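You operate a simulated robot arm through the tools that you are given. There is no shell and no other tool. Be economical: measure what you need, move in short steps, check, and stop when the job is done.

You are at the controls of a simulated robot arm. One attempt, no reset.

JOB
Take the yellow jug and leave it on the top of the measuring bench. Take the teal beam and put it on the blue folder. Take the brown lattice arc and leave it on the bottom shelf of the steel shelves. Push the black bench drawer shut. Take the purple pad on the second shelf from the bottom of the steel shelves and put it away on the counter of the tall cabinet. Open the bottom drawer of the measuring bench, take the small silver block on the middle shelf of the steel shelves and put it away in the inside of the bottom drawer of the measuring bench, then shut the drawer. Put the black tub on the fourth shelf from the bottom of the steel shelves. Open the bottom drawer of the orange cabinet, put the beige pad in the inside of the bottom drawer of the orange cabinet, then shut the drawer. Open the right door of the tall cabinet, take the white jar and leave it on the middle right shelf of the tall cabinet, then shut the door. Open the bottom specimen drawer. Do these in any order. Set down upright: yellow jug, white jar.

The check looks at the end state, three seconds after you hand in, the way a careful person would. Anything else that was tipped, shoved, dropped, spilled or broken makes it a failure.

ROBOT AND FRAMES
A 6-joint arm with a two-finger gripper on a trunk, on a base that drives. Base frame: it is fixed to the floor where the robot stands at the start and does not move with it; the origin is under the middle of the robot, x ahead of it, y to its left, z up. Units: mm, degrees, N and s.
Its first joint turns from -115.0 to 115.0 degrees. Places, roughly: beige pad (9x6x6 cm) [500, 800, 1300]; black bench drawer [1400, 600, 800]; black tub (16x12x8 cm) [500, 400, 100]; blue folder [750, -250, 1000]; bottom drawer of the measuring bench [800, 2800, 600]; bottom drawer of the orange cabinet [1200, -200, 500]; bottom shelf of the steel shelves [600, 300, 100]; bottom specimen drawer [-1200, 4200, 200]; brown lattice arc [500, 0, 1250]; counter of the tall cabinet [-1500, -600, 900]; fourth shelf of the steel shelves [600, 300, 1300]; inside of the bottom drawer of the measuring bench [800, 2900, 600]; inside of the bottom drawer of the orange cabinet [1200, -200, 500]; middle right shelf of the tall cabinet [-1500, -300, 500]; purple pad (8x6x6 cm) [600, 300, 500]; right door of the tall cabinet [-1200, -300, 500]; small silver block (3x3x2 cm) [600, 200, 900]; teal beam [500, -250, 1000]; top of the measuring bench [1200, 3000, 900]; white jar [-1000, 1000, 1000]; yellow jug (15x9x15 cm) [500, -200, 600]. Payload 2.1 kg.
Tool frame: the origin (TCP) lies between the finger pads and is the grasp point; the fingertips stand 20 mm ahead of it; z points along the fingers, y is the line along which they close. The gripper opens to 100 mm. The gripper's body begins 63 mm behind the TCP.
Orientation is that of the tool frame in the base frame, as a unit quaternion [x, y, z, w]. With the fingers straight down and closing along the base's y, the tool's x points along the base's -x, its y along +y and its z along -z.

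CONTROLS
- The arm moves only by the tool move_arm. Its argument "series" is text: rows parted by semicolons, each of 7 numbers parted by spaces: the shift along the tool's x, y, z in mm, then the turn, a rotation vector about the tool's x, y, z in degrees, then the gripper command, from -1 (fully open) to 1 (shut), values between in proportion. In form: dx dy dz rx ry rz jaw; .... A call has 1 to 8 rows; each row shifts and turns the commanded pose from where the row before left it, along the tool's axes as they then stand. A row lasts 0.2 s, in which the tool goes at most 50 mm and 8.6 degrees; a call with a longer step from one row to the next is refused whole, and so is a gripper value outside its range. A pose out of reach is approached as far as the arm can. The call stops where the force on the tool passes 40 N (or 10 N more than at its start, if that is more) or the arm is blocked; 0.2 s more then pass. The fingers move at their own pace (about 153 mm/s each) and stop on an object; they squeeze with about 24 N. The grip force told is the motor's: it shows also when the fingers shut on nothing. Time passes only in rows, and 0.2 s behind the last, so rows that do not move let the fingers close. It gives the time, the measured TCP pose, the force on the tool (base axes), the opening and the grip force at its end, in the units of the frame above (readings bear some noise), with the torque about the TCP (base axes, N m) and any sound that the robot's microphone picked up.
- Cameras (640 x 400 px; columns grow to the right, rows downward): "scene" is now at [-42, 90.3, 1348.3]; the picture's right is [-0.83, -0.56, 0.00], its down [-0.52, 0.78, -0.36] and it looks along [0.20, -0.30, -0.93] (base axes); focal length 214 px, centre (320, 200). "wrist" rides on the gripper at [70, -19, -99] in the tool frame; the picture's right is [0.26, 0.97, 0.00], its down [-0.75, 0.20, -0.63] and it looks along [-0.61, 0.16, 0.78] (tool axes); focal length 230 px, centre (320, 200). There is no depth. A picture from a camera that has moved, and an enlarged one, comes with that camera's place and axes in the base frame and with its lens. The place of the scene camera against the robot may be out by one fixed shift of up to 25 mm in any direction.
- capture(camera): a new picture of that camera. The clock stands still meanwhile.
- lift_body(by): slides the trunk up (or, below 0, down) by that many mm; the arm and the scene camera ride with it, the base frame stays. It gives what a move gives, with no picture.
- drive_base(legs): drives the robot by 1 to 6 legs, each [ahead, turn to the left] in mm and degrees, along the robot's own axes; the way and the turn of a leg run together, so that a leg with both is an arc; at most 1500 mm and 180 degrees a leg. The arm and the cameras ride along, it lands a little off, and it stops where it bumps. It gives what a move gives.
- turn_head(pan, tilt): turns the head with the scene camera to pan (to the left, within 155 degrees either way) and tilt (down, from -29 to 69), counted from straight ahead of the robot. It gives what a move gives.
- close_up(camera, box): a new picture of the part [left, top, right, bottom] of that camera's present view, enlarged. The clock stands still meanwhile.
- sign_off(): hands the job in; it is judged then, once.

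Go step by step. Nothing tells you exact positions but the pictures and the camera data: compare them with the known pose of the tool, close in by small moves and look again before you grip or let go. The budget is 567 turns and 360 pictures, counting those below and the enlarged ones. Unless the task says otherwise, let go and move clear before handing in.

The tools are called after ">>>" as name(argument=value, ...) on one line, values as JSON. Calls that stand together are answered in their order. move_arm: Moves the arm, as the interface text tells. Its arguments: {"type":"object","properties":{"series":{"type":"string"}},"required":["series"]} The other tools are called the same way: lift_body (by) slides the trunk up or down; drive_base (legs) drives the base; turn_head (pan, tilt) turns the head that bears the scene camera; capture (camera) takes a picture; close_up (camera, box) takes an enlarged picture of a part of a camera's view; sign_off () hands the job in.

At the start:

```text
clock: 0.0
tool_pos: [381.7, 18.9, 999.6]
orientation: [0.0, 1.0, 0.0, -0.001]
wrist_force: [0.7, 0.3, 0.3]
moment: [0.05, 0.01, 0.02]
width: 100.0
grasp_force: 0.2
trunk travel left (down, up): [-592.0, 398.0]
robot x, y, heading: [0.5, -2.7, 0.0]
head pan, tilt: [-56.3, 68.8]
```

scene: 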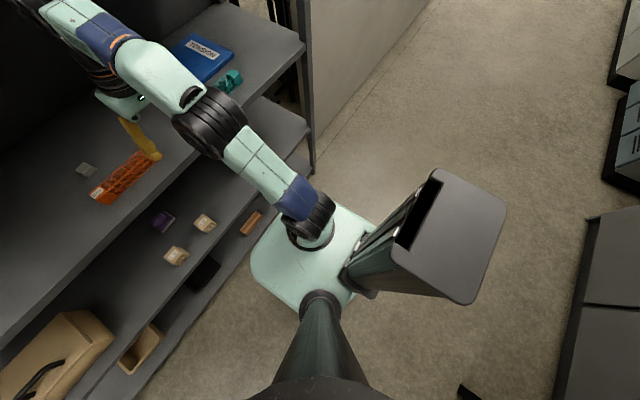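
wrist: 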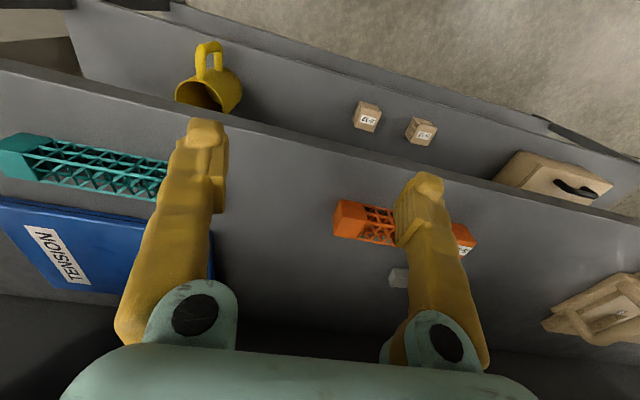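

I see steel shelves ahead of the robot with several objects; first I look around with the head to map the room.

>>> turn_head(pan=0, tilt=25)

>>> capture(camera="scene")

>>> turn_head(pan=70, tilt=20)

>>> capture(camera="scene")

>>> turn_head(pan=145, tilt=20)

>>> capture(camera="scene")

>>> turn_head(pan=-80, tilt=20)

>>> capture(camera="scene")

>>> turn_head(pan=-150, tilt=20)

>>> capture(camera="scene")

```text
clock: 1.2
tool_pos: [380.8, 18.6, 999.8]
orientation: [0.0, 1.0, 0.0, 0.0]
wrist_force: [1.2, 0.8, 0.3]
moment: [-0.01, -0.01, 0.02]
width: 100.2
grasp_force: 0.0
trunk travel left (down, up): [-592.0, 398.0]
robot x, y, heading: [0.1, 0.2, 0.1]
head pan, tilt: [0.0, 25.0]
```

```text
357 pictures are left
camera scene: at [19.0, 136.7, 1407.7], right [0.0, -1.0, 0.0], down [-0.42, 0.0, -0.91], along [0.91, 0.0, -0.42], focal length 214 px, centre (320, 200)
```

scene: 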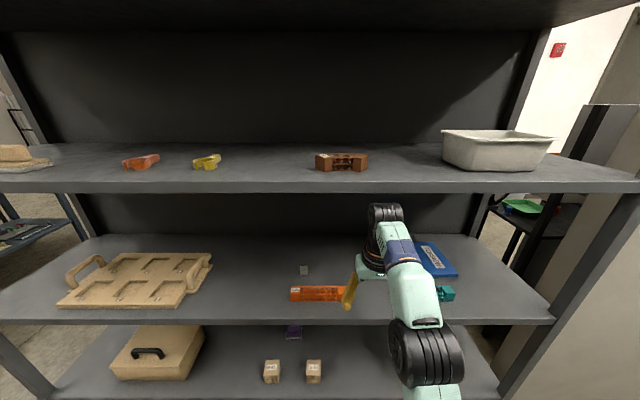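

```text
clock: 2.7
tool_pos: [381.7, 18.1, 1000.3]
orientation: [0.0, 1.0, 0.0, -0.001]
wrist_force: [0.9, 0.4, 0.0]
moment: [-0.03, 0.02, -0.01]
width: 100.2
grasp_force: 0.0
trunk travel left (down, up): [-592.0, 398.0]
robot x, y, heading: [1.0, -1.4, -0.1]
head pan, tilt: [70.0, 20.0]
```

```text
356 pictures are left
camera scene: at [-41.2, 224.3, 1415.8], right [0.94, -0.34, 0.0], down [-0.12, -0.32, -0.94], along [0.32, 0.88, -0.34], focal length 214 px, centre (320, 200)
```

scene: 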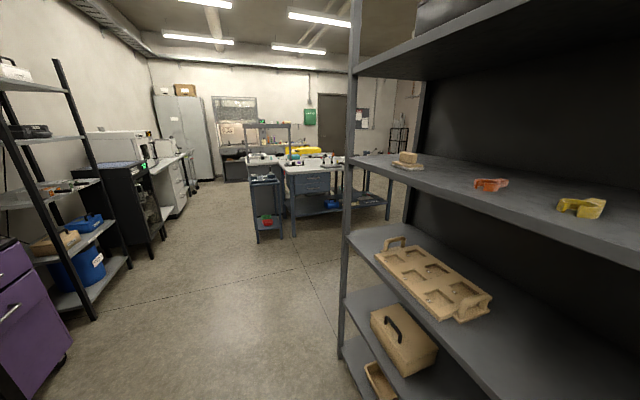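

```text
clock: 4.1
tool_pos: [381.6, 18.8, 999.3]
orientation: [0.0, 1.0, 0.001, 0.0]
wrist_force: [-0.2, -0.6, -0.5]
moment: [0.02, -0.04, 0.0]
width: 100.1
grasp_force: 0.1
trunk travel left (down, up): [-592.0, 398.0]
robot x, y, heading: [-1.5, 2.3, -0.0]
head pan, tilt: [145.0, 20.0]
```

```text
355 pictures are left
camera scene: at [-149.4, 190.3, 1415.8], right [0.57, 0.82, 0.0], down [0.28, -0.2, -0.94], along [-0.77, 0.54, -0.34], focal length 214 px, centre (320, 200)
```

scene: 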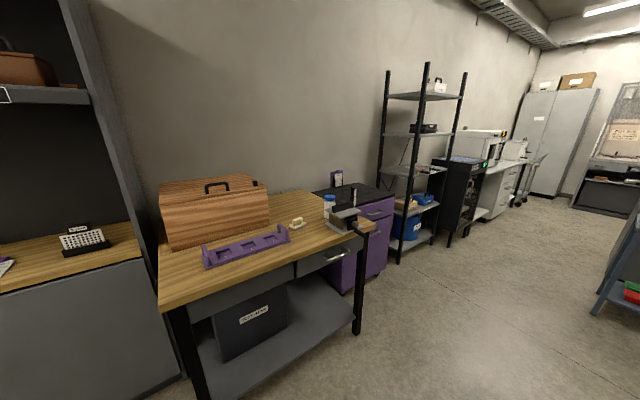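

```text
clock: 7.3
tool_pos: [380.9, 20.0, 1000.2]
orientation: [0.0, 1.0, 0.0, 0.0]
wrist_force: [0.3, -0.1, -0.6]
moment: [-0.03, -0.01, -0.01]
width: 100.3
grasp_force: 0.0
trunk travel left (down, up): [-592.0, 398.0]
robot x, y, heading: [-3.7, -2.7, 0.0]
head pan, tilt: [-80.0, 20.0]
```

```text
354 pictures are left
camera scene: at [-56.9, 45.1, 1415.9], right [-0.98, -0.17, 0.0], down [-0.06, 0.34, -0.94], along [0.16, -0.93, -0.34], focal length 214 px, centre (320, 200)
```

scene: 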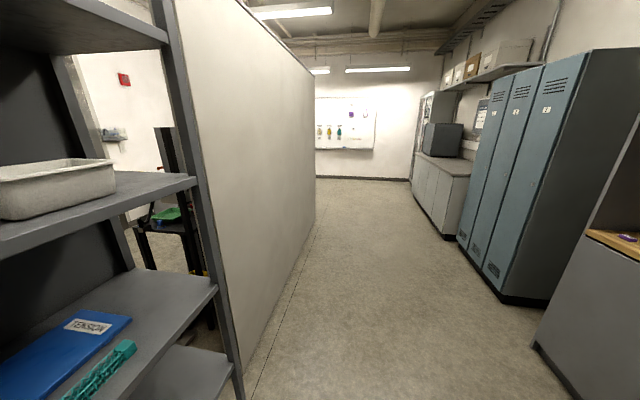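

```text
clock: 8.8
tool_pos: [381.6, 19.3, 999.8]
orientation: [-0.001, 1.0, 0.0, 0.0]
wrist_force: [0.0, 0.0, 0.1]
moment: [0.0, 0.0, -0.01]
width: 99.9
grasp_force: 0.0
trunk travel left (down, up): [-592.0, 398.0]
robot x, y, heading: [-2.2, -4.5, 0.2]
head pan, tilt: [-150.0, 20.0]
```

```text
353 pictures are left
camera scene: at [-153.8, 90.1, 1415.9], right [-0.5, 0.87, 0.0], down [0.3, 0.17, -0.94], along [-0.81, -0.47, -0.34], focal length 214 px, centre (320, 200)
```

scene: 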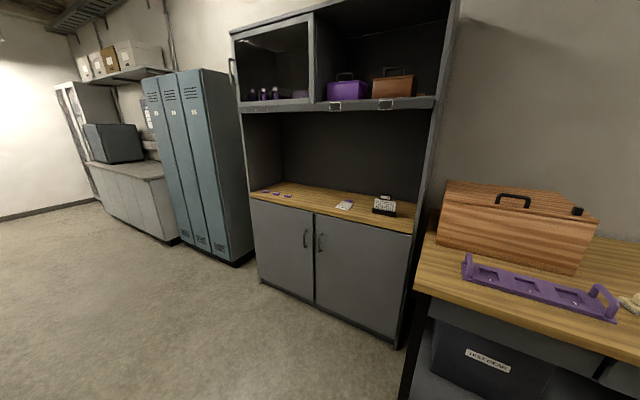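

The steel shelves (four plates) are ahead, with the tall cabinet, wooden bench and others behind me. I start with the shelves and look at the teal beam and folder.

>>> turn_head(pan=-30, tilt=40)

>>> capture(camera="scene")

>>> close_up(camera="wrist", box=[0, 100, 200, 300])

>>> turn_head(pan=20, tilt=45)

>>> capture(camera="scene")

```text
clock: 10.8
tool_pos: [380.1, 17.4, 999.5]
orientation: [0.0, 1.0, 0.0, 0.0]
wrist_force: [-0.3, -0.3, 0.2]
moment: [0.0, -0.02, -0.03]
width: 99.8
grasp_force: 0.1
trunk travel left (down, up): [-592.0, 398.0]
robot x, y, heading: [0.2, -2.0, -0.1]
head pan, tilt: [-30.0, 40.0]
```

```text
352 pictures are left
camera scene: at [0.4, 94.2, 1384.5], right [-0.5, -0.87, 0.0], down [-0.56, 0.32, -0.77], along [0.66, -0.38, -0.64], focal length 214 px, centre (320, 200)
```

scene: 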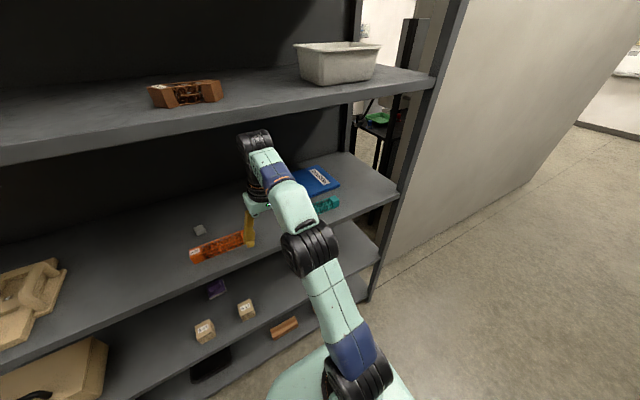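

```text
2.00 times, centred on (100, 200) of wrist
camera zoom: at [311.8, -0.9, 1098.4], right [-0.26, 0.97, 0.0], down [0.75, 0.2, 0.63], along [0.61, 0.16, -0.78], focal length 460 px, centre (760, 200)
```

zoom: 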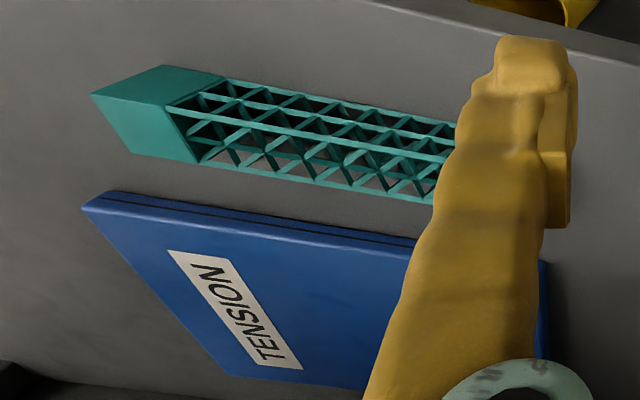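

```text
clock: 11.9
tool_pos: [380.9, 18.2, 999.4]
orientation: [0.0, 1.0, 0.0, 0.0]
wrist_force: [-0.4, 0.1, 1.0]
moment: [0.01, -0.01, 0.0]
width: 99.7
grasp_force: 0.1
trunk travel left (down, up): [-592.0, 398.0]
robot x, y, heading: [-1.2, 0.3, -0.1]
head pan, tilt: [20.0, 45.0]
```

```text
350 pictures are left
camera scene: at [3.3, 164.5, 1377.2], right [0.34, -0.94, 0.0], down [-0.66, -0.24, -0.71], along [0.66, 0.24, -0.71], focal length 214 px, centre (320, 200)
```

scene: 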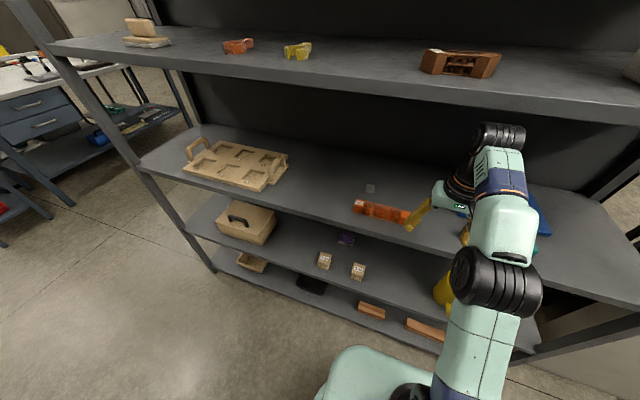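

The beam lies on the middle shelf about x≈490, y≈-170; I test how far the arm reaches ahead with tool down.

>>> move_arm(series="-40 0 0 0 0 0 -1; -40 0 0 0 0 0 -1; -40 0 0 0 0 0 -1; 0 0 0 0 0 0 -1")

>>> turn_head(pan=-10, tilt=45)

>>> capture(camera="scene")

>>> capture(camera="wrist")

```text
clock: 12.9
tool_pos: [420.8, 14.5, 959.2]
orientation: [0.0, 1.0, 0.0, 0.0]
wrist_force: [0.2, 0.2, 0.6]
moment: [0.0, 0.02, -0.01]
width: 99.8
grasp_force: 0.0
out of reach, approached as far as the arm can: row 1, 2, 3
trunk travel left (down, up): [-592.0, 398.0]
robot x, y, heading: [-1.6, -0.5, -0.0]
head pan, tilt: [20.0, 45.0]
```

```text
clock: 13.9
tool_pos: [421.1, 14.1, 960.5]
orientation: [0.0, 1.0, 0.001, 0.0]
wrist_force: [0.2, 0.3, 0.3]
moment: [-0.01, 0.0, 0.01]
width: 100.0
grasp_force: 0.1
trunk travel left (down, up): [-592.0, 398.0]
robot x, y, heading: [-4.9, -2.6, 0.1]
head pan, tilt: [-10.0, 45.0]
```

```text
349 pictures are left
camera scene: at [7.0, 122.8, 1377.2], right [-0.17, -0.98, 0.0], down [-0.7, 0.12, -0.71], along [0.7, -0.12, -0.71], focal length 214 px, centre (320, 200)
```

scene: 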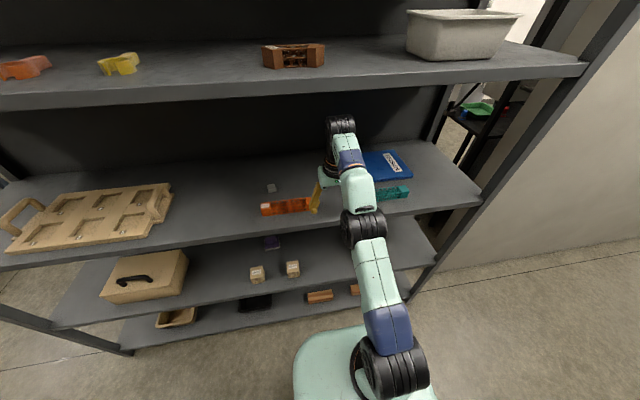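

```text
348 pictures are left
camera wrist: at [351.6, -5.3, 1057.6], right [-0.26, 0.97, 0.0], down [0.75, 0.2, 0.63], along [0.61, 0.16, -0.78], focal length 230 px, centre (320, 200)
```

wrist: 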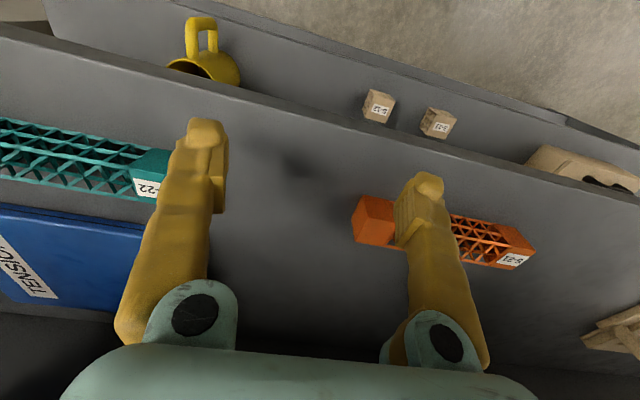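

Reach is limited to about 400 mm here; I'll retract, raise the trunk so the arm reaches down from above, and see what that gives.

>>> move_arm(series="0 0 -40 0 0 0 -1; 45 0 0 0 0 0 -1; 45 0 0 0 0 0 -1; 45 0 0 0 0 0 -1; 45 0 0 0 0 0 -1")

>>> lift_body(by=250)

>>> move_arm(series="0 0 45 0 0 0 -1; 0 0 45 0 0 0 -1; 0 0 45 0 0 0 -1; 0 0 45 0 0 0 -1; 0 0 45 0 0 0 -1; 0 0 20 0 0 0 -1")

>>> capture(camera="scene")

```text
clock: 15.1
tool_pos: [223.2, 18.5, 983.3]
orientation: [0.0, 1.0, 0.001, 0.001]
wrist_force: [-0.1, -0.8, 0.1]
moment: [0.0, -0.02, -0.03]
width: 100.0
grasp_force: 0.1
out of reach, approached as far as the arm can: row 1
trunk travel left (down, up): [-592.0, 398.0]
robot x, y, heading: [0.5, 0.0, -0.1]
head pan, tilt: [-10.0, 45.0]
```

```text
clock: 17.7
tool_pos: [223.1, 18.7, 1232.9]
orientation: [0.0, 1.0, 0.0, 0.001]
wrist_force: [0.7, -0.3, 0.5]
moment: [0.01, -0.02, 0.02]
width: 100.2
grasp_force: 0.0
trunk travel left (down, up): [-842.0, 148.0]
robot x, y, heading: [0.7, 0.4, -0.1]
head pan, tilt: [-10.0, 45.0]
```

```text
clock: 19.0
tool_pos: [239.4, 19.4, 1004.1]
orientation: [-0.001, 1.0, 0.0, 0.0]
wrist_force: [3.1, -0.6, 2.4]
moment: [0.01, 0.47, 0.1]
width: 100.0
grasp_force: 0.0
out of reach, approached as far as the arm can: row 5
trunk travel left (down, up): [-842.0, 148.0]
robot x, y, heading: [-1.1, 0.5, -0.3]
head pan, tilt: [-10.0, 45.0]
stopped in row 6: the force on the tool passed its limit at 111 N (the readings are from after the stop); the commanded pose is now the measured one
```

```text
347 pictures are left
camera scene: at [7.9, 122.8, 1627.2], right [-0.17, -0.98, 0.0], down [-0.7, 0.12, -0.71], along [0.7, -0.12, -0.71], focal length 214 px, centre (320, 200)
```

scene: 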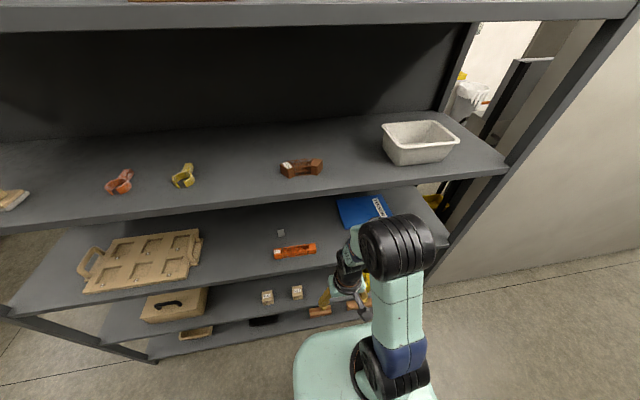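

The arm folds tightly when near; I now move outward at this height to learn reach with the higher trunk.

>>> move_arm(series="-45 0 0 0 0 0 -1; -45 0 0 0 0 0 -1; -45 0 0 0 0 0 -1; -45 0 0 0 0 0 -1; -45 0 0 0 0 0 -1")

>>> capture(camera="scene")

```text
clock: 20.4
tool_pos: [399.9, 15.6, 956.2]
orientation: [-0.002, 0.992, -0.004, -0.127]
wrist_force: [0.6, -0.3, 0.2]
moment: [0.0, 0.07, 0.0]
width: 99.9
grasp_force: 0.0
trunk travel left (down, up): [-842.0, 148.0]
robot x, y, heading: [-2.4, -1.5, -0.2]
head pan, tilt: [-10.0, 45.0]
stopped in row 5: the arm was blocked; the commanded pose is now the measured one
```

```text
346 pictures are left
camera scene: at [-25.5, 122.3, 1630.9], right [-0.17, -0.98, 0.0], down [-0.68, 0.12, -0.72], along [0.71, -0.12, -0.69], focal length 214 px, centre (320, 200)
```

scene: 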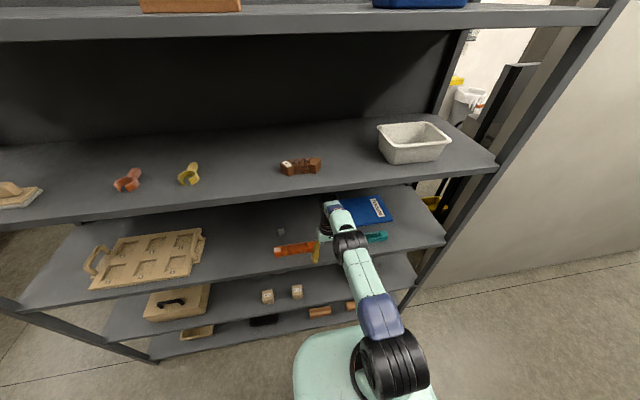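

The arm got blocked and the robot seems to have leaned; I back off and check.

>>> move_arm(series="40 0 -10 0 0 0 -1; 40 0 -10 0 0 0 -1; 0 0 0 0 0 0 -1")

>>> capture(camera="scene")

>>> capture(camera="wrist")

```text
clock: 20.7
tool_pos: [454.4, 15.9, 952.2]
orientation: [-0.001, 0.995, -0.004, -0.096]
wrist_force: [-2.9, -0.3, -0.7]
moment: [-0.01, -0.26, -0.02]
width: 99.7
grasp_force: 0.0
trunk travel left (down, up): [-842.0, 148.0]
robot x, y, heading: [-1.3, -3.0, -0.0]
head pan, tilt: [-10.0, 45.0]
stopped in row 1: the arm was blocked; the commanded pose is now the measured one
```

```text
345 pictures are left
camera scene: at [52.4, 123.0, 1626.6], right [-0.17, -0.98, 0.01], down [-0.72, 0.12, -0.69], along [0.68, -0.12, -0.73], focal length 214 px, centre (320, 200)
```

scene: 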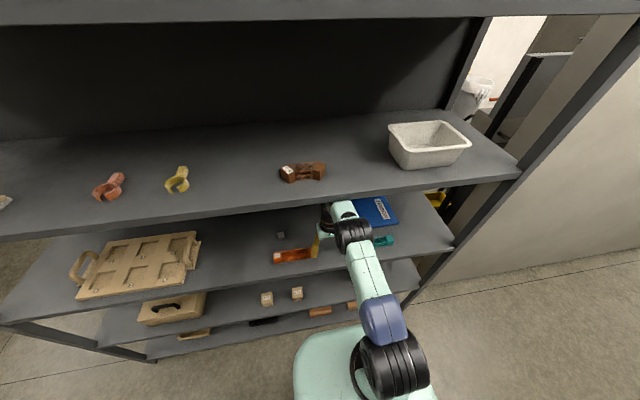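

```text
344 pictures are left
camera wrist: at [404.5, -3.0, 1061.8], right [-0.26, 0.97, 0.04], down [0.86, 0.21, 0.47], along [0.45, 0.16, -0.88], focal length 230 px, centre (320, 200)
```

wrist: 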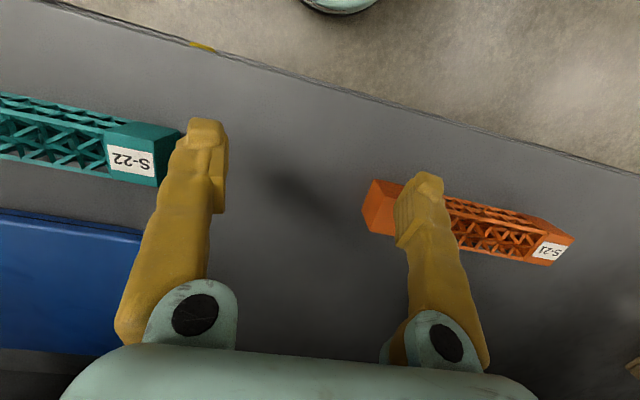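

The whole robot is swaying; I let it settle with idle rows.

>>> move_arm(series="0 0 0 0 0 0 -1; 0 0 0 0 0 0 -1; 0 0 0 0 0 0 -1; 0 0 0 0 0 0 -1")

>>> capture(camera="scene")

```text
clock: 21.1
tool_pos: [431.8, 15.7, 943.8]
orientation: [-0.001, 0.994, -0.004, -0.109]
wrist_force: [0.8, -0.2, -0.5]
moment: [0.0, 0.03, -0.01]
width: 100.1
grasp_force: 0.0
trunk travel left (down, up): [-842.0, 148.0]
robot x, y, heading: [0.3, 3.2, 0.0]
head pan, tilt: [-10.0, 45.0]
stopped in row 1: the arm was blocked; the commanded pose is now the measured one
```

```text
343 pictures are left
camera scene: at [55.1, 122.4, 1624.0], right [-0.17, -0.98, 0.01], down [-0.72, 0.12, -0.68], along [0.67, -0.12, -0.73], focal length 214 px, centre (320, 200)
```

scene: 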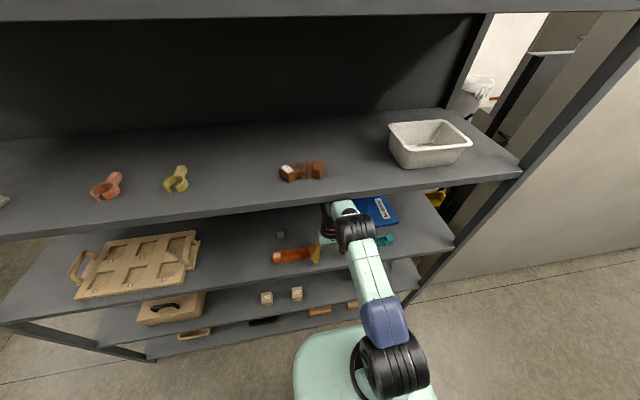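

Still flagged blocked; I try small retreating steps, then look again.

>>> move_arm(series="0 0 0 0 0 0 -1")

>>> move_arm(series="10 0 0 0 0 0 -1; 10 0 0 0 0 0 -1; 10 0 0 0 0 0 -1")

>>> turn_head(pan=-25, tilt=60)

>>> capture(camera="scene")

```text
clock: 21.4
tool_pos: [407.9, 16.7, 968.3]
orientation: [-0.001, 0.996, -0.004, -0.087]
wrist_force: [2.1, 0.1, 1.6]
moment: [0.0, 0.16, -0.01]
width: 100.1
grasp_force: 0.3
trunk travel left (down, up): [-842.0, 148.0]
robot x, y, heading: [-0.9, -0.5, -0.0]
head pan, tilt: [-10.0, 45.0]
stopped in row 1: the arm was blocked; the commanded pose is now the measured one
```

```text
clock: 22.2
tool_pos: [372.5, 15.1, 968.2]
orientation: [-0.001, 0.996, -0.004, -0.089]
wrist_force: [-0.5, 0.7, 0.2]
moment: [-0.01, -0.04, 0.03]
width: 99.9
grasp_force: 0.1
trunk travel left (down, up): [-842.0, 148.0]
robot x, y, heading: [-1.5, 0.4, -0.3]
head pan, tilt: [-10.0, 45.0]
```

```text
clock: 23.0
tool_pos: [376.1, 16.0, 964.9]
orientation: [-0.001, 0.996, -0.004, -0.092]
wrist_force: [0.5, 0.0, -0.1]
moment: [0.0, 0.02, 0.0]
width: 100.2
grasp_force: 0.0
trunk travel left (down, up): [-842.0, 148.0]
robot x, y, heading: [-1.3, -4.1, -0.1]
head pan, tilt: [-25.0, 60.0]
```

```text
342 pictures are left
camera scene: at [-13.4, 108.8, 1607.7], right [-0.42, -0.91, 0.0], down [-0.79, 0.37, -0.5], along [0.45, -0.21, -0.87], focal length 214 px, centre (320, 200)
```

scene: 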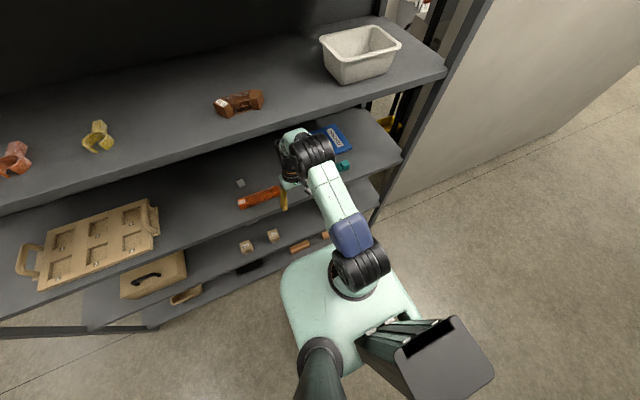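

Settled again. I'll use slower steps, and tilt the tool forward to gain reach.

>>> move_arm(series="0 0 0 0 -6 0 -1; 0 0 0 0 -6 0 -1; 0 0 0 0 -6 0 -1; 0 0 0 0 -6 0 -1; 0 0 0 0 -6 0 -1; 0 0 0 0 -6 0 -1; 0 0 0 0 -6 0 -1; 0 0 0 0 0 0 -1")

>>> turn_head(pan=-60, tilt=45)

>>> capture(camera="scene")

>>> capture(camera="wrist")

```text
clock: 24.8
tool_pos: [375.4, 15.1, 967.0]
orientation: [-0.003, 0.962, -0.003, 0.272]
wrist_force: [0.0, 0.7, 1.2]
moment: [-0.01, 0.03, 0.02]
width: 100.2
grasp_force: 0.2
out of reach, approached as far as the arm can: row 5
trunk travel left (down, up): [-842.0, 148.0]
robot x, y, heading: [0.2, -1.4, -0.3]
head pan, tilt: [-25.0, 60.0]
```

```text
clock: 25.8
tool_pos: [376.5, 14.4, 965.4]
orientation: [-0.003, 0.962, -0.003, 0.271]
wrist_force: [-0.3, 0.4, 0.1]
moment: [-0.01, 0.02, 0.01]
width: 100.0
grasp_force: 0.1
trunk travel left (down, up): [-842.0, 148.0]
robot x, y, heading: [-3.5, 0.8, -0.2]
head pan, tilt: [-60.0, 45.0]
```

```text
341 pictures are left
camera scene: at [-33.8, 66.5, 1627.2], right [-0.87, -0.5, 0.0], down [-0.35, 0.61, -0.71], along [0.35, -0.61, -0.71], focal length 214 px, centre (320, 200)
```

scene: 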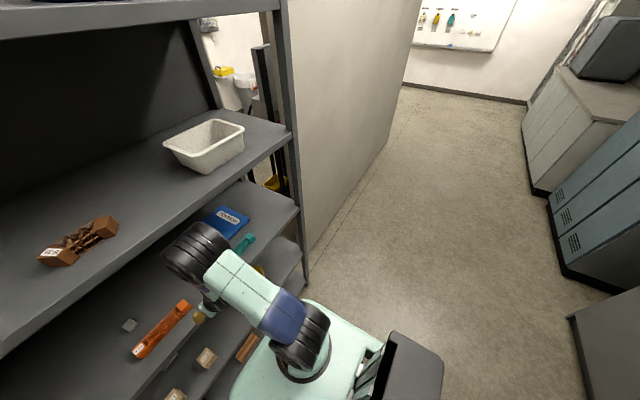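

```text
340 pictures are left
camera wrist: at [265.2, -4.3, 1013.5], right [-0.22, 0.96, -0.14], down [0.31, 0.21, 0.93], along [0.92, 0.16, -0.35], focal length 230 px, centre (320, 200)
```

wrist: 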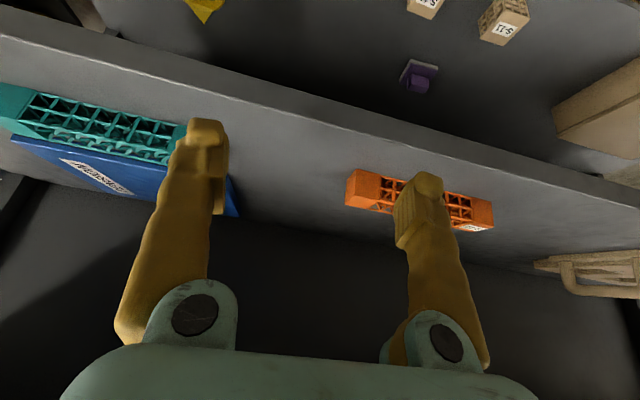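

I extend ahead slowly (elbow-up pose, tilt 31.6°) to see the reach limit.

>>> move_arm(series="-21.3 0 13.1 0 0 0 -1; -21.3 0 13.1 0 0 0 -1; -21.3 0 13.1 0 0 0 -1; -21.3 0 13.1 0 0 0 -1; 0 0 0 0 0 0 -1")

>>> capture(camera="scene")

```text
clock: 27.0
tool_pos: [474.2, 15.8, 965.3]
orientation: [-0.003, 0.962, -0.003, 0.272]
wrist_force: [0.1, 0.2, -0.6]
moment: [-0.02, 0.0, 0.03]
width: 99.8
grasp_force: 0.1
trunk travel left (down, up): [-842.0, 148.0]
robot x, y, heading: [-6.1, 0.7, 0.2]
head pan, tilt: [-60.0, 45.0]
```

```text
339 pictures are left
camera scene: at [-34.5, 66.4, 1627.2], right [-0.87, -0.5, 0.0], down [-0.35, 0.61, -0.71], along [0.35, -0.61, -0.71], focal length 214 px, centre (320, 200)
```

scene: 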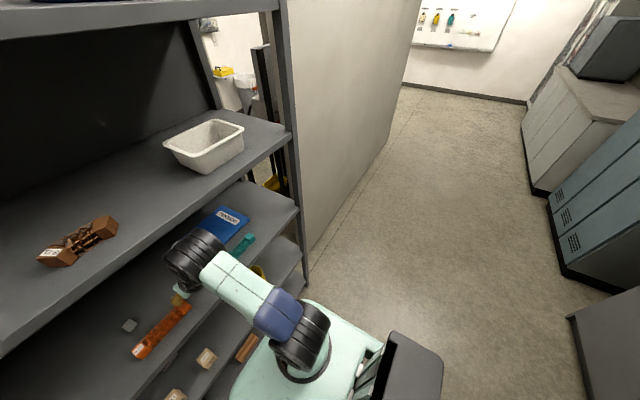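

Reach is good with tilt. The beam needs a grip across x with tool near-vertical, so I'll retract, then shift the robot to y≈-200 in front of it.

>>> move_arm(series="21.3 0 -13.1 0 0 0 -1; 21.3 0 -13.1 0 0 0 -1; 21.3 0 -13.1 0 0 0 -1; 21.3 0 -13.1 0 0 0 -1; 21.3 0 -13.1 0 0 0 -1; 21.3 0 -13.1 0 0 0 -1; 21.3 0 -13.1 0 0 0 -1; 0 0 0 0 0 0 -1")

>>> drive_base(legs=[[-150, 0], [0, -90], [200, 0], [0, 90], [150, 0]])

>>> turn_head(pan=0, tilt=55)

>>> capture(camera="scene")

>>> capture(camera="wrist")

```text
clock: 28.8
tool_pos: [337.8, 18.2, 951.7]
orientation: [-0.002, 0.962, -0.004, 0.272]
wrist_force: [0.1, 0.8, 0.0]
moment: [-0.01, -0.04, 0.01]
width: 99.9
grasp_force: 0.0
out of reach, approached as far as the arm can: row 6, 7
trunk travel left (down, up): [-842.0, 148.0]
robot x, y, heading: [-0.1, 0.6, -0.2]
head pan, tilt: [-60.0, 45.0]
```

```text
clock: 39.8
tool_pos: [342.8, -187.5, 953.2]
orientation: [0.009, 0.962, -0.006, 0.272]
wrist_force: [-0.1, -0.2, 0.4]
moment: [0.02, -0.06, -0.01]
width: 100.4
grasp_force: 0.1
trunk travel left (down, up): [-842.0, 148.0]
robot x, y, heading: [2.9, -195.7, -1.8]
head pan, tilt: [-60.0, 45.0]
```

```text
clock: 41.1
tool_pos: [345.5, -187.4, 953.2]
orientation: [0.008, 0.962, -0.006, 0.271]
wrist_force: [-0.8, 0.2, -0.4]
moment: [-0.01, 0.0, 0.01]
width: 100.0
grasp_force: 0.0
trunk travel left (down, up): [-842.0, 148.0]
robot x, y, heading: [5.9, -198.5, -1.1]
head pan, tilt: [0.0, 55.0]
```

```text
338 pictures are left
camera scene: at [7.0, -62.2, 1613.8], right [-0.02, -1.0, 0.0], down [-0.82, 0.02, -0.57], along [0.57, -0.01, -0.82], focal length 214 px, centre (320, 200)
```

scene: 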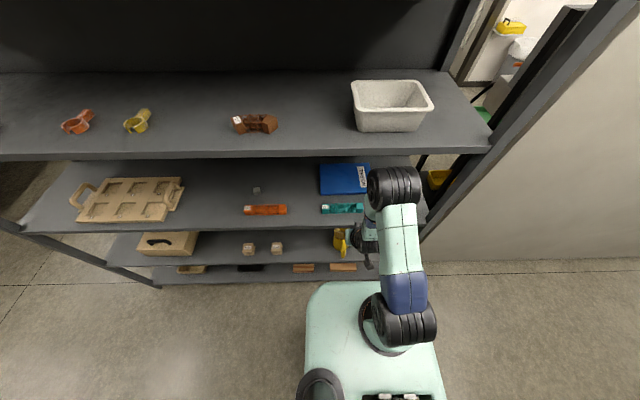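

```text
337 pictures are left
camera wrist: at [233.5, -204.8, 1000.4], right [-0.2, 0.97, -0.14], down [0.32, 0.2, 0.93], along [0.93, 0.14, -0.35], focal length 230 px, centre (320, 200)
```

wrist: 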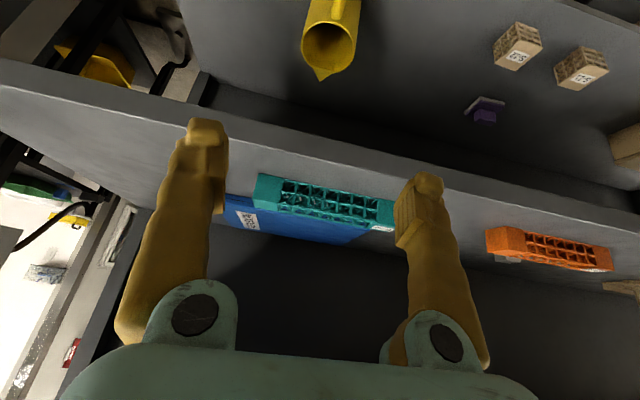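

The beam lies along y, centre about (460,-160). I bring the tool vertical and yaw it 90° while still outside the shelf.

>>> move_arm(series="0 0 -10 0 6.3 0 -1; 0 0 -10 0 6.3 0 -1; 0 0 -10 0 6.3 0 -1; 0 0 -10 0 6.3 0 -1; 0 0 -10 0 6.3 0 -1; 0 0 0 0 0 0 -1")

>>> move_arm(series="0 0 0 0 0 8.2 -1; 0 0 0 0 0 8.2 -1; 0 0 0 0 0 8.2 -1; 0 0 0 0 0 8.2 -1; 0 0 0 0 0 8.2 -1; 0 0 0 0 0 8.2 -1; 0 0 0 0 0 8.2 -1; 0 0 0 0 0 8.2 -1")

>>> move_arm(series="0 0 0 0 0 8.2 -1; 0 0 0 0 0 8.2 -1; 0 0 0 0 0 8.2 -1; 0 0 0 0 0 0 -1")

>>> capture(camera="wrist")

```text
clock: 42.5
tool_pos: [327.4, -185.2, 999.4]
orientation: [0.011, 1.0, -0.005, 0.0]
wrist_force: [-0.4, -0.4, 0.2]
moment: [-0.02, -0.05, 0.02]
width: 100.2
grasp_force: 0.0
out of reach, approached as far as the arm can: row 3
trunk travel left (down, up): [-842.0, 148.0]
robot x, y, heading: [5.2, -199.4, -1.4]
head pan, tilt: [0.0, 55.0]
```

```text
clock: 44.3
tool_pos: [328.2, -187.9, 1001.1]
orientation: [0.551, 0.835, -0.004, 0.002]
wrist_force: [0.6, 0.1, -0.1]
moment: [0.0, -0.02, -0.01]
width: 100.0
grasp_force: 0.1
trunk travel left (down, up): [-842.0, 148.0]
robot x, y, heading: [6.1, -198.2, -1.3]
head pan, tilt: [0.0, 55.0]
```

```text
clock: 45.3
tool_pos: [330.0, -188.6, 999.9]
orientation: [0.716, 0.698, -0.002, 0.003]
wrist_force: [0.1, 0.6, -0.4]
moment: [-0.03, 0.01, -0.01]
width: 99.9
grasp_force: 0.0
trunk travel left (down, up): [-842.0, 148.0]
robot x, y, heading: [7.9, -197.4, -1.3]
head pan, tilt: [0.0, 55.0]
```

```text
336 pictures are left
camera wrist: at [312.6, -117.3, 1098.2], right [0.97, 0.23, 0.0], down [0.18, -0.75, 0.64], along [0.15, -0.62, -0.77], focal length 230 px, centre (320, 200)
```

wrist: 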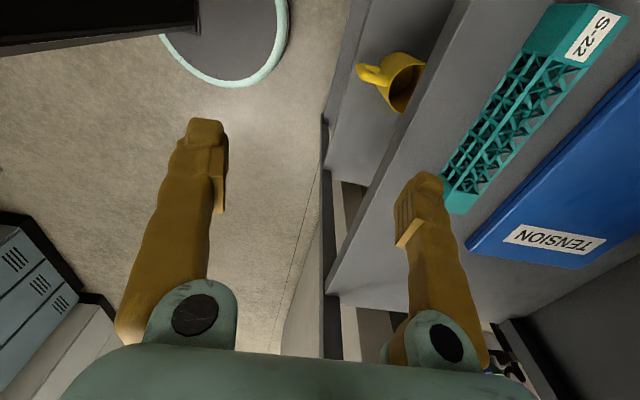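

I see the beam clearly: centre about (465,-155), width ≈45, folder edge begins x≈560. I move out above the beam in modest steps.

>>> move_arm(series="8 25 0 0 0 0 -1; 8 25 0 0 0 0 -1; 8 25 0 0 0 0 -1; 8 25 0 0 0 0 -1; 0 0 0 0 0 0 -1")

>>> capture(camera="wrist")

>>> capture(camera="scene")

```text
clock: 46.5
tool_pos: [407.2, -163.4, 999.8]
orientation: [0.716, 0.699, -0.003, -0.001]
wrist_force: [-1.5, -0.8, 0.5]
moment: [0.02, 0.02, 0.03]
width: 99.9
grasp_force: 0.0
trunk travel left (down, up): [-842.0, 148.0]
robot x, y, heading: [3.3, -195.6, -1.4]
head pan, tilt: [0.0, 55.0]
```

```text
335 pictures are left
camera wrist: at [392.0, -93.5, 1097.9], right [0.97, 0.23, -0.01], down [0.19, -0.75, 0.63], along [0.14, -0.62, -0.78], focal length 230 px, centre (320, 200)
```

wrist: 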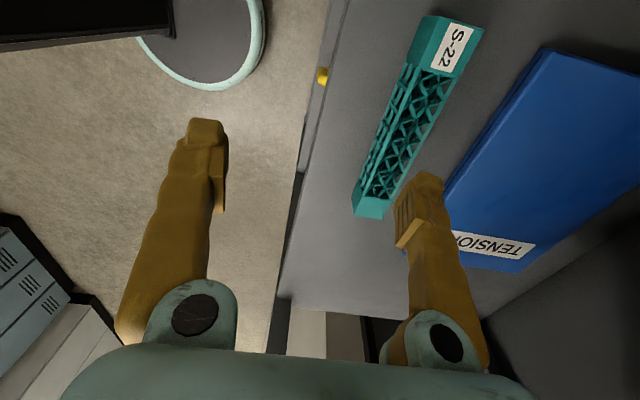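

```text
334 pictures are left
camera scene: at [-25.2, -71.0, 1614.3], right [-0.02, -1.0, -0.01], down [-0.81, 0.02, -0.59], along [0.59, -0.01, -0.81], focal length 214 px, centre (320, 200)
```

scene: 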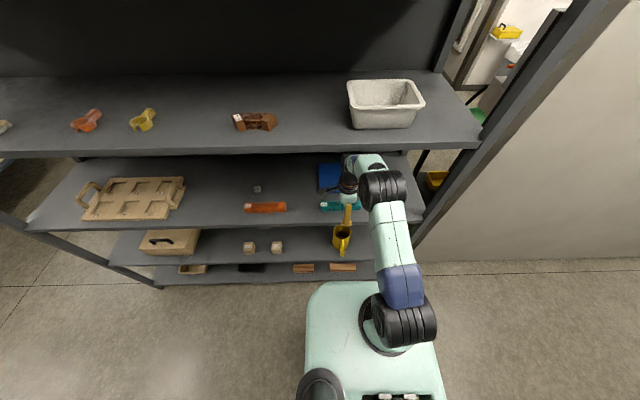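

The robot leans slightly; I wait and see whether it settles or the arm touches something.

>>> move_arm(series="0 0 0 0 0 0 -1; 0 0 0 0 0 0 -1; 0 0 0 0 0 0 -1; 0 0 0 0 0 0 -1; 0 0 0 0 0 0 -1")

>>> close_up(camera="scene", box=[300, 120, 460, 220])

```text
clock: 47.7
tool_pos: [407.6, -162.6, 999.9]
orientation: [0.716, 0.698, -0.004, 0.0]
wrist_force: [-0.4, 0.1, 0.5]
moment: [0.01, 0.0, 0.01]
width: 100.2
grasp_force: 0.1
trunk travel left (down, up): [-842.0, 148.0]
robot x, y, heading: [6.8, -198.6, -1.6]
head pan, tilt: [0.0, 55.0]
```

```text
4.00 times, centred on (380, 170) of scene
camera zoom: at [-32.1, -69.9, 1615.9], right [-0.02, -1.0, -0.01], down [-0.8, 0.02, -0.59], along [0.59, -0.01, -0.8], focal length 858 px, centre (80, 320)
```

zoom: 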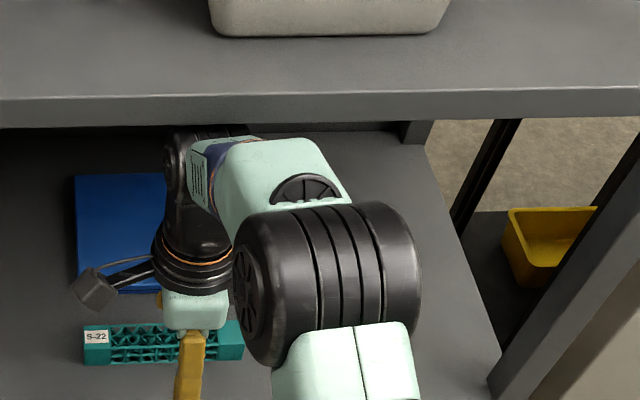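

The forearm leans on the fourth shelf's edge. I retract, lower the trunk by 120, bring the tool back up, then drive ~110 mm closer (the floor disc radius is about 220).

>>> move_arm(series="0 -25 0 0 0 0 -1; 0 -25 0 0 0 0 -1; 0 -25 0 0 0 0 -1; 0 -25 0 0 0 0 -1; 0 -15 0 0 0 0 -1; 0 0 0 0 0 0 -1")

>>> lift_body(by=-120)

>>> move_arm(series="0 0 -25 0 0 0 -1; 0 0 -25 0 0 0 -1; 0 0 -25 0 0 0 -1; 0 0 -25 0 0 0 -1; 0 0 -20 0 0 0 -1; 0 0 0 0 0 0 -1")

>>> turn_head(pan=0, tilt=69)

>>> capture(camera="scene")

```text
clock: 49.1
tool_pos: [313.5, -155.5, 1000.6]
orientation: [0.716, 0.698, -0.003, 0.003]
wrist_force: [0.9, 0.8, -0.2]
moment: [0.0, 0.02, 0.0]
width: 99.8
grasp_force: 0.2
trunk travel left (down, up): [-842.0, 148.0]
robot x, y, heading: [3.1, -196.4, -1.2]
head pan, tilt: [0.0, 55.0]
```

```text
clock: 50.6
tool_pos: [313.2, -154.2, 879.9]
orientation: [0.716, 0.698, -0.003, 0.003]
wrist_force: [-0.9, 0.1, 0.7]
moment: [0.01, 0.01, 0.03]
width: 100.0
grasp_force: 0.0
trunk travel left (down, up): [-722.0, 268.0]
robot x, y, heading: [5.5, -198.3, -1.3]
head pan, tilt: [0.0, 55.0]
```

```text
clock: 52.0
tool_pos: [312.2, -153.1, 998.5]
orientation: [0.715, 0.699, -0.002, 0.002]
wrist_force: [-0.2, 0.7, 0.0]
moment: [-0.01, 0.0, 0.05]
width: 100.1
grasp_force: 0.0
trunk travel left (down, up): [-722.0, 268.0]
robot x, y, heading: [2.9, -198.6, -1.1]
head pan, tilt: [0.0, 55.0]
```

```text
clock: 52.8
tool_pos: [312.2, -153.4, 998.8]
orientation: [0.715, 0.699, -0.003, 0.002]
wrist_force: [0.0, -0.4, 0.2]
moment: [0.0, -0.01, -0.03]
width: 99.8
grasp_force: 0.1
trunk travel left (down, up): [-722.0, 268.0]
robot x, y, heading: [6.8, -197.1, -1.4]
head pan, tilt: [0.0, 68.8]
```

```text
332 pictures are left
camera scene: at [-9.4, -61.9, 1478.4], right [-0.02, -1.0, 0.0], down [-0.93, 0.02, -0.36], along [0.36, -0.01, -0.93], focal length 214 px, centre (320, 200)
```

scene: 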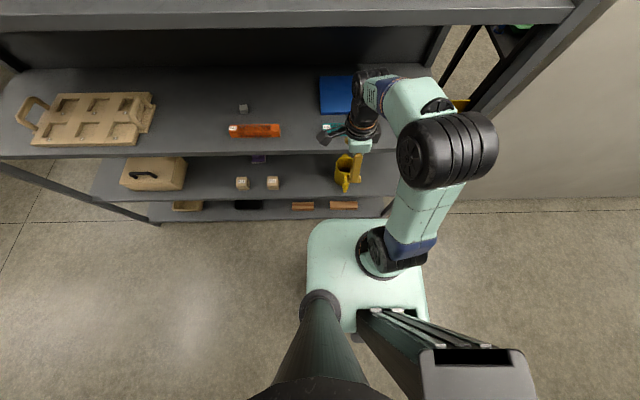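

The mint plate is a small carriage riding high; the footprint is the floor disc (radius ≈220). I drive 100 mm closer.

>>> drive_base(legs=[[100, 0]])

>>> capture(camera="scene")

>>> capture(camera="wrist")

```text
clock: 53.9
tool_pos: [409.1, -155.3, 997.4]
orientation: [0.714, 0.7, -0.002, 0.002]
wrist_force: [0.8, 0.0, 0.1]
moment: [0.02, 0.02, -0.03]
width: 99.9
grasp_force: 0.0
trunk travel left (down, up): [-722.0, 268.0]
robot x, y, heading: [101.0, -200.7, -1.5]
head pan, tilt: [0.0, 68.8]
```

```text
331 pictures are left
camera scene: at [87.7, -63.6, 1478.4], right [-0.02, -1.0, 0.0], down [-0.93, 0.02, -0.36], along [0.36, -0.01, -0.93], focal length 214 px, centre (320, 200)
```

scene: 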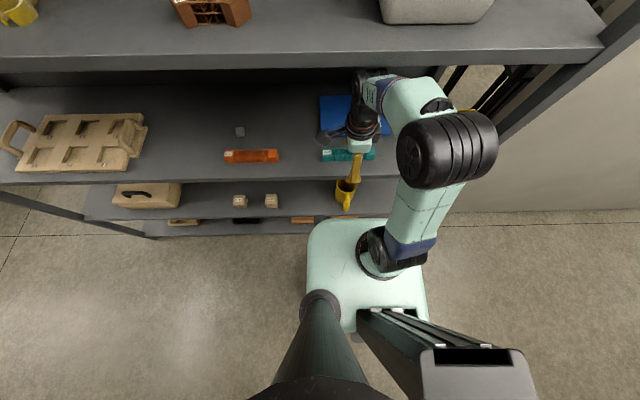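

```text
330 pictures are left
camera wrist: at [392.4, -84.5, 1096.3], right [0.97, 0.24, 0.0], down [0.19, -0.75, 0.64], along [0.15, -0.62, -0.77], focal length 230 px, centre (320, 200)
```

wrist: 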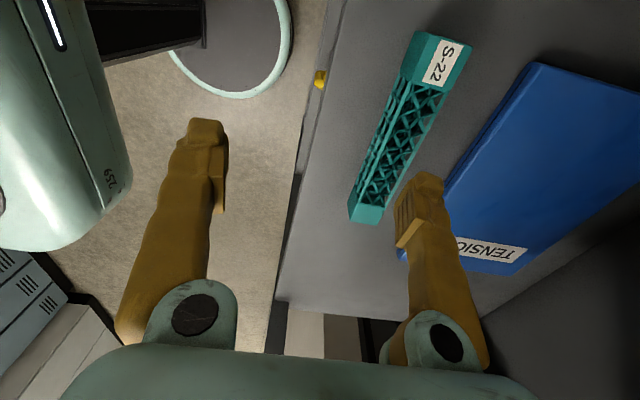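

Now the beam's centre computes to (469,-150). I move above it and look.

>>> move_arm(series="2 20 0 0 0 0 -1; 2 20 0 0 0 0 -1; 2 20 0 0 0 0 -1; 0 0 15 0 0 0 -1; 0 0 0 0 0 0 -1")

>>> capture(camera="wrist")

>>> capture(camera="scene")

```text
clock: 54.9
tool_pos: [442.8, -158.5, 969.1]
orientation: [0.713, 0.698, -0.051, -0.038]
wrist_force: [-0.9, -0.8, 0.0]
moment: [0.01, -0.09, 0.0]
width: 100.1
grasp_force: 0.1
trunk travel left (down, up): [-722.0, 268.0]
robot x, y, heading: [100.8, -196.4, -1.2]
head pan, tilt: [0.0, 68.8]
stopped in row 5: the arm was blocked; the commanded pose is now the measured one
```

```text
329 pictures are left
camera wrist: at [437.9, -88.5, 1067.8], right [0.96, 0.24, -0.13], down [0.26, -0.74, 0.61], along [0.05, -0.62, -0.78], focal length 230 px, centre (320, 200)
```

wrist: 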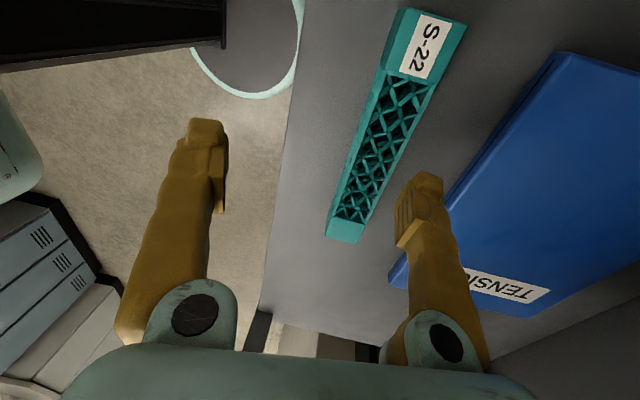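

```text
328 pictures are left
camera scene: at [22.7, -60.3, 1484.5], right [-0.02, -1.0, 0.0], down [-0.92, 0.02, -0.4], along [0.4, -0.01, -0.92], focal length 214 px, centre (320, 200)
```

scene: 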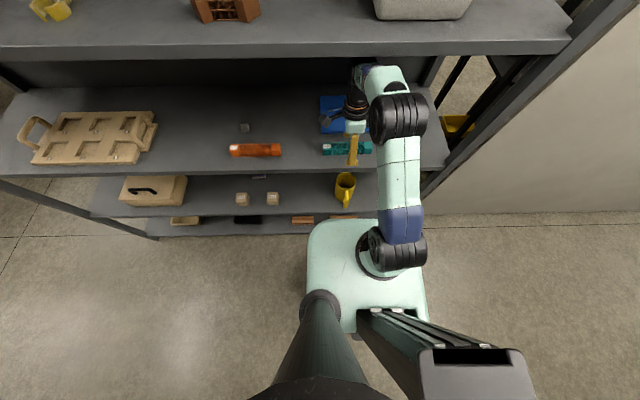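

The elbow was too high and nudged the fourth shelf. A lower trunk puts the elbow lower; I retract, drop the trunk ~130 while raising the tool, and recheck.

>>> move_arm(series="0 -15 -5 0 0 0 -1; 0 -15 -5 0 0 0 -1; 0 -15 -5 0 0 0 -1; 0 -15 -5 0 0 0 -1; 0 0 0 0 0 0 -1; 0 0 0 0 0 0 -1; 0 0 0 0 0 0 -1")

>>> capture(camera="wrist")

```text
clock: 55.2
tool_pos: [481.7, -157.9, 948.7]
orientation: [0.713, 0.698, -0.052, -0.043]
wrist_force: [-2.0, -0.5, 0.4]
moment: [-0.05, -0.22, 0.02]
width: 100.0
grasp_force: 0.0
trunk travel left (down, up): [-722.0, 268.0]
robot x, y, heading: [98.1, -196.8, -1.4]
head pan, tilt: [0.0, 68.8]
stopped in row 1: the arm was blocked; the commanded pose is now the measured one
```

```text
327 pictures are left
camera wrist: at [478.0, -87.6, 1047.1], right [0.96, 0.24, -0.13], down [0.27, -0.75, 0.61], along [0.04, -0.62, -0.78], focal length 230 px, centre (320, 200)
```

wrist: 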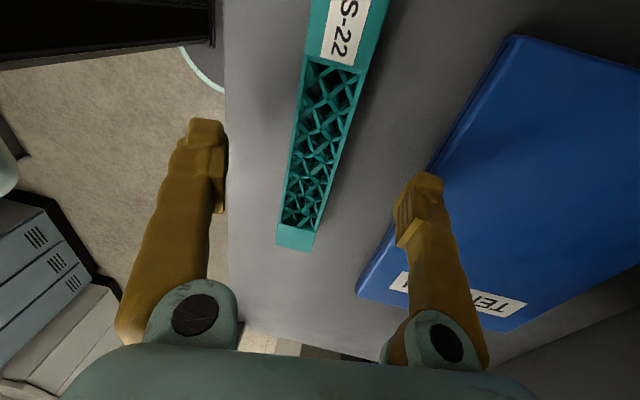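

Rocking again; I let it settle.

>>> move_arm(series="0 0 0 0 0 0 -1; 0 0 0 0 0 0 -1")

>>> move_arm(series="0 0 0 0 0 0 -1; 0 0 0 0 0 0 -1; 0 0 0 0 0 0 -1")

>>> capture(camera="scene")

>>> capture(camera="wrist")

```text
clock: 55.8
tool_pos: [491.8, -158.4, 941.9]
orientation: [0.712, 0.698, -0.059, -0.048]
wrist_force: [0.3, -0.7, 0.6]
moment: [0.03, -0.01, 0.04]
width: 100.1
grasp_force: 0.0
trunk travel left (down, up): [-722.0, 268.0]
robot x, y, heading: [101.6, -198.2, -1.1]
head pan, tilt: [0.0, 68.8]
```

```text
clock: 56.6
tool_pos: [491.0, -159.2, 941.1]
orientation: [0.712, 0.698, -0.059, -0.048]
wrist_force: [0.2, -0.5, -0.2]
moment: [-0.02, 0.01, -0.04]
width: 99.8
grasp_force: 0.2
trunk travel left (down, up): [-722.0, 268.0]
robot x, y, heading: [102.5, -198.2, -1.5]
head pan, tilt: [0.0, 68.8]
```

```text
326 pictures are left
camera scene: at [100.8, -64.4, 1477.7], right [-0.02, -1.0, 0.0], down [-0.94, 0.02, -0.35], along [0.35, -0.01, -0.94], focal length 214 px, centre (320, 200)
```

scene: 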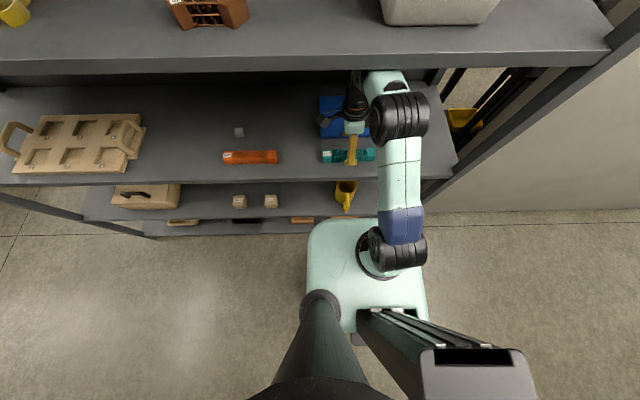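

```text
325 pictures are left
camera wrist: at [490.0, -88.3, 1040.7], right [0.96, 0.24, -0.15], down [0.28, -0.75, 0.6], along [0.03, -0.62, -0.78], focal length 230 px, centre (320, 200)
```

wrist: 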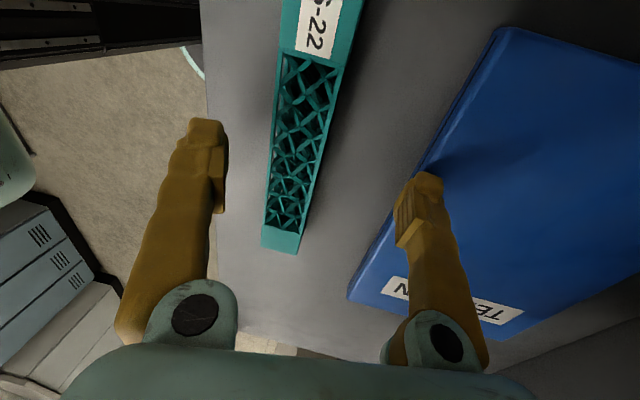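

It has settled, with the beam between the fingers (centre ≈(474,-156)). I level the tool and centre it.

>>> move_arm(series="0 -5 0 -3 0 0 -1; 1 -6 0 -3 0 0 -1; 1 -6 0 -2.7 0 0 -1; 0 0 0 0 0 0 -1; 0 0 0 0 0 0 -1")

>>> capture(camera="wrist")

```text
clock: 56.9
tool_pos: [491.4, -158.2, 939.6]
orientation: [0.712, 0.699, -0.057, -0.046]
wrist_force: [-3.3, 3.4, 103.0]
moment: [0.45, -5.79, 0.24]
width: 100.1
grasp_force: 0.7
trunk travel left (down, up): [-722.0, 268.0]
robot x, y, heading: [103.0, -196.9, -1.0]
head pan, tilt: [0.0, 68.8]
stopped in row 1: the force on the tool passed its limit at 140 N (the readings are from after the stop); the commanded pose is now the measured one
```

```text
324 pictures are left
camera wrist: at [488.8, -88.5, 1038.1], right [0.96, 0.24, -0.14], down [0.27, -0.75, 0.61], along [0.04, -0.62, -0.78], focal length 230 px, centre (320, 200)
```

wrist: 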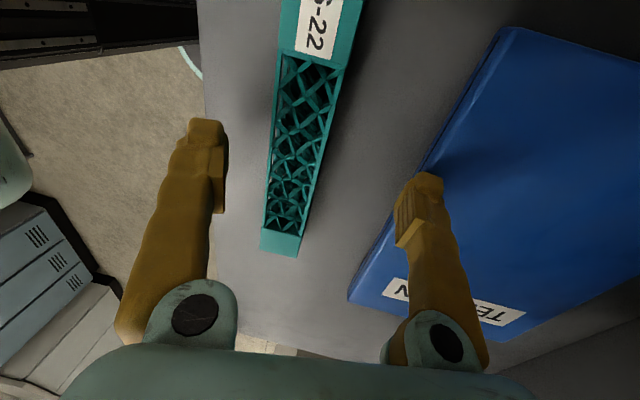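

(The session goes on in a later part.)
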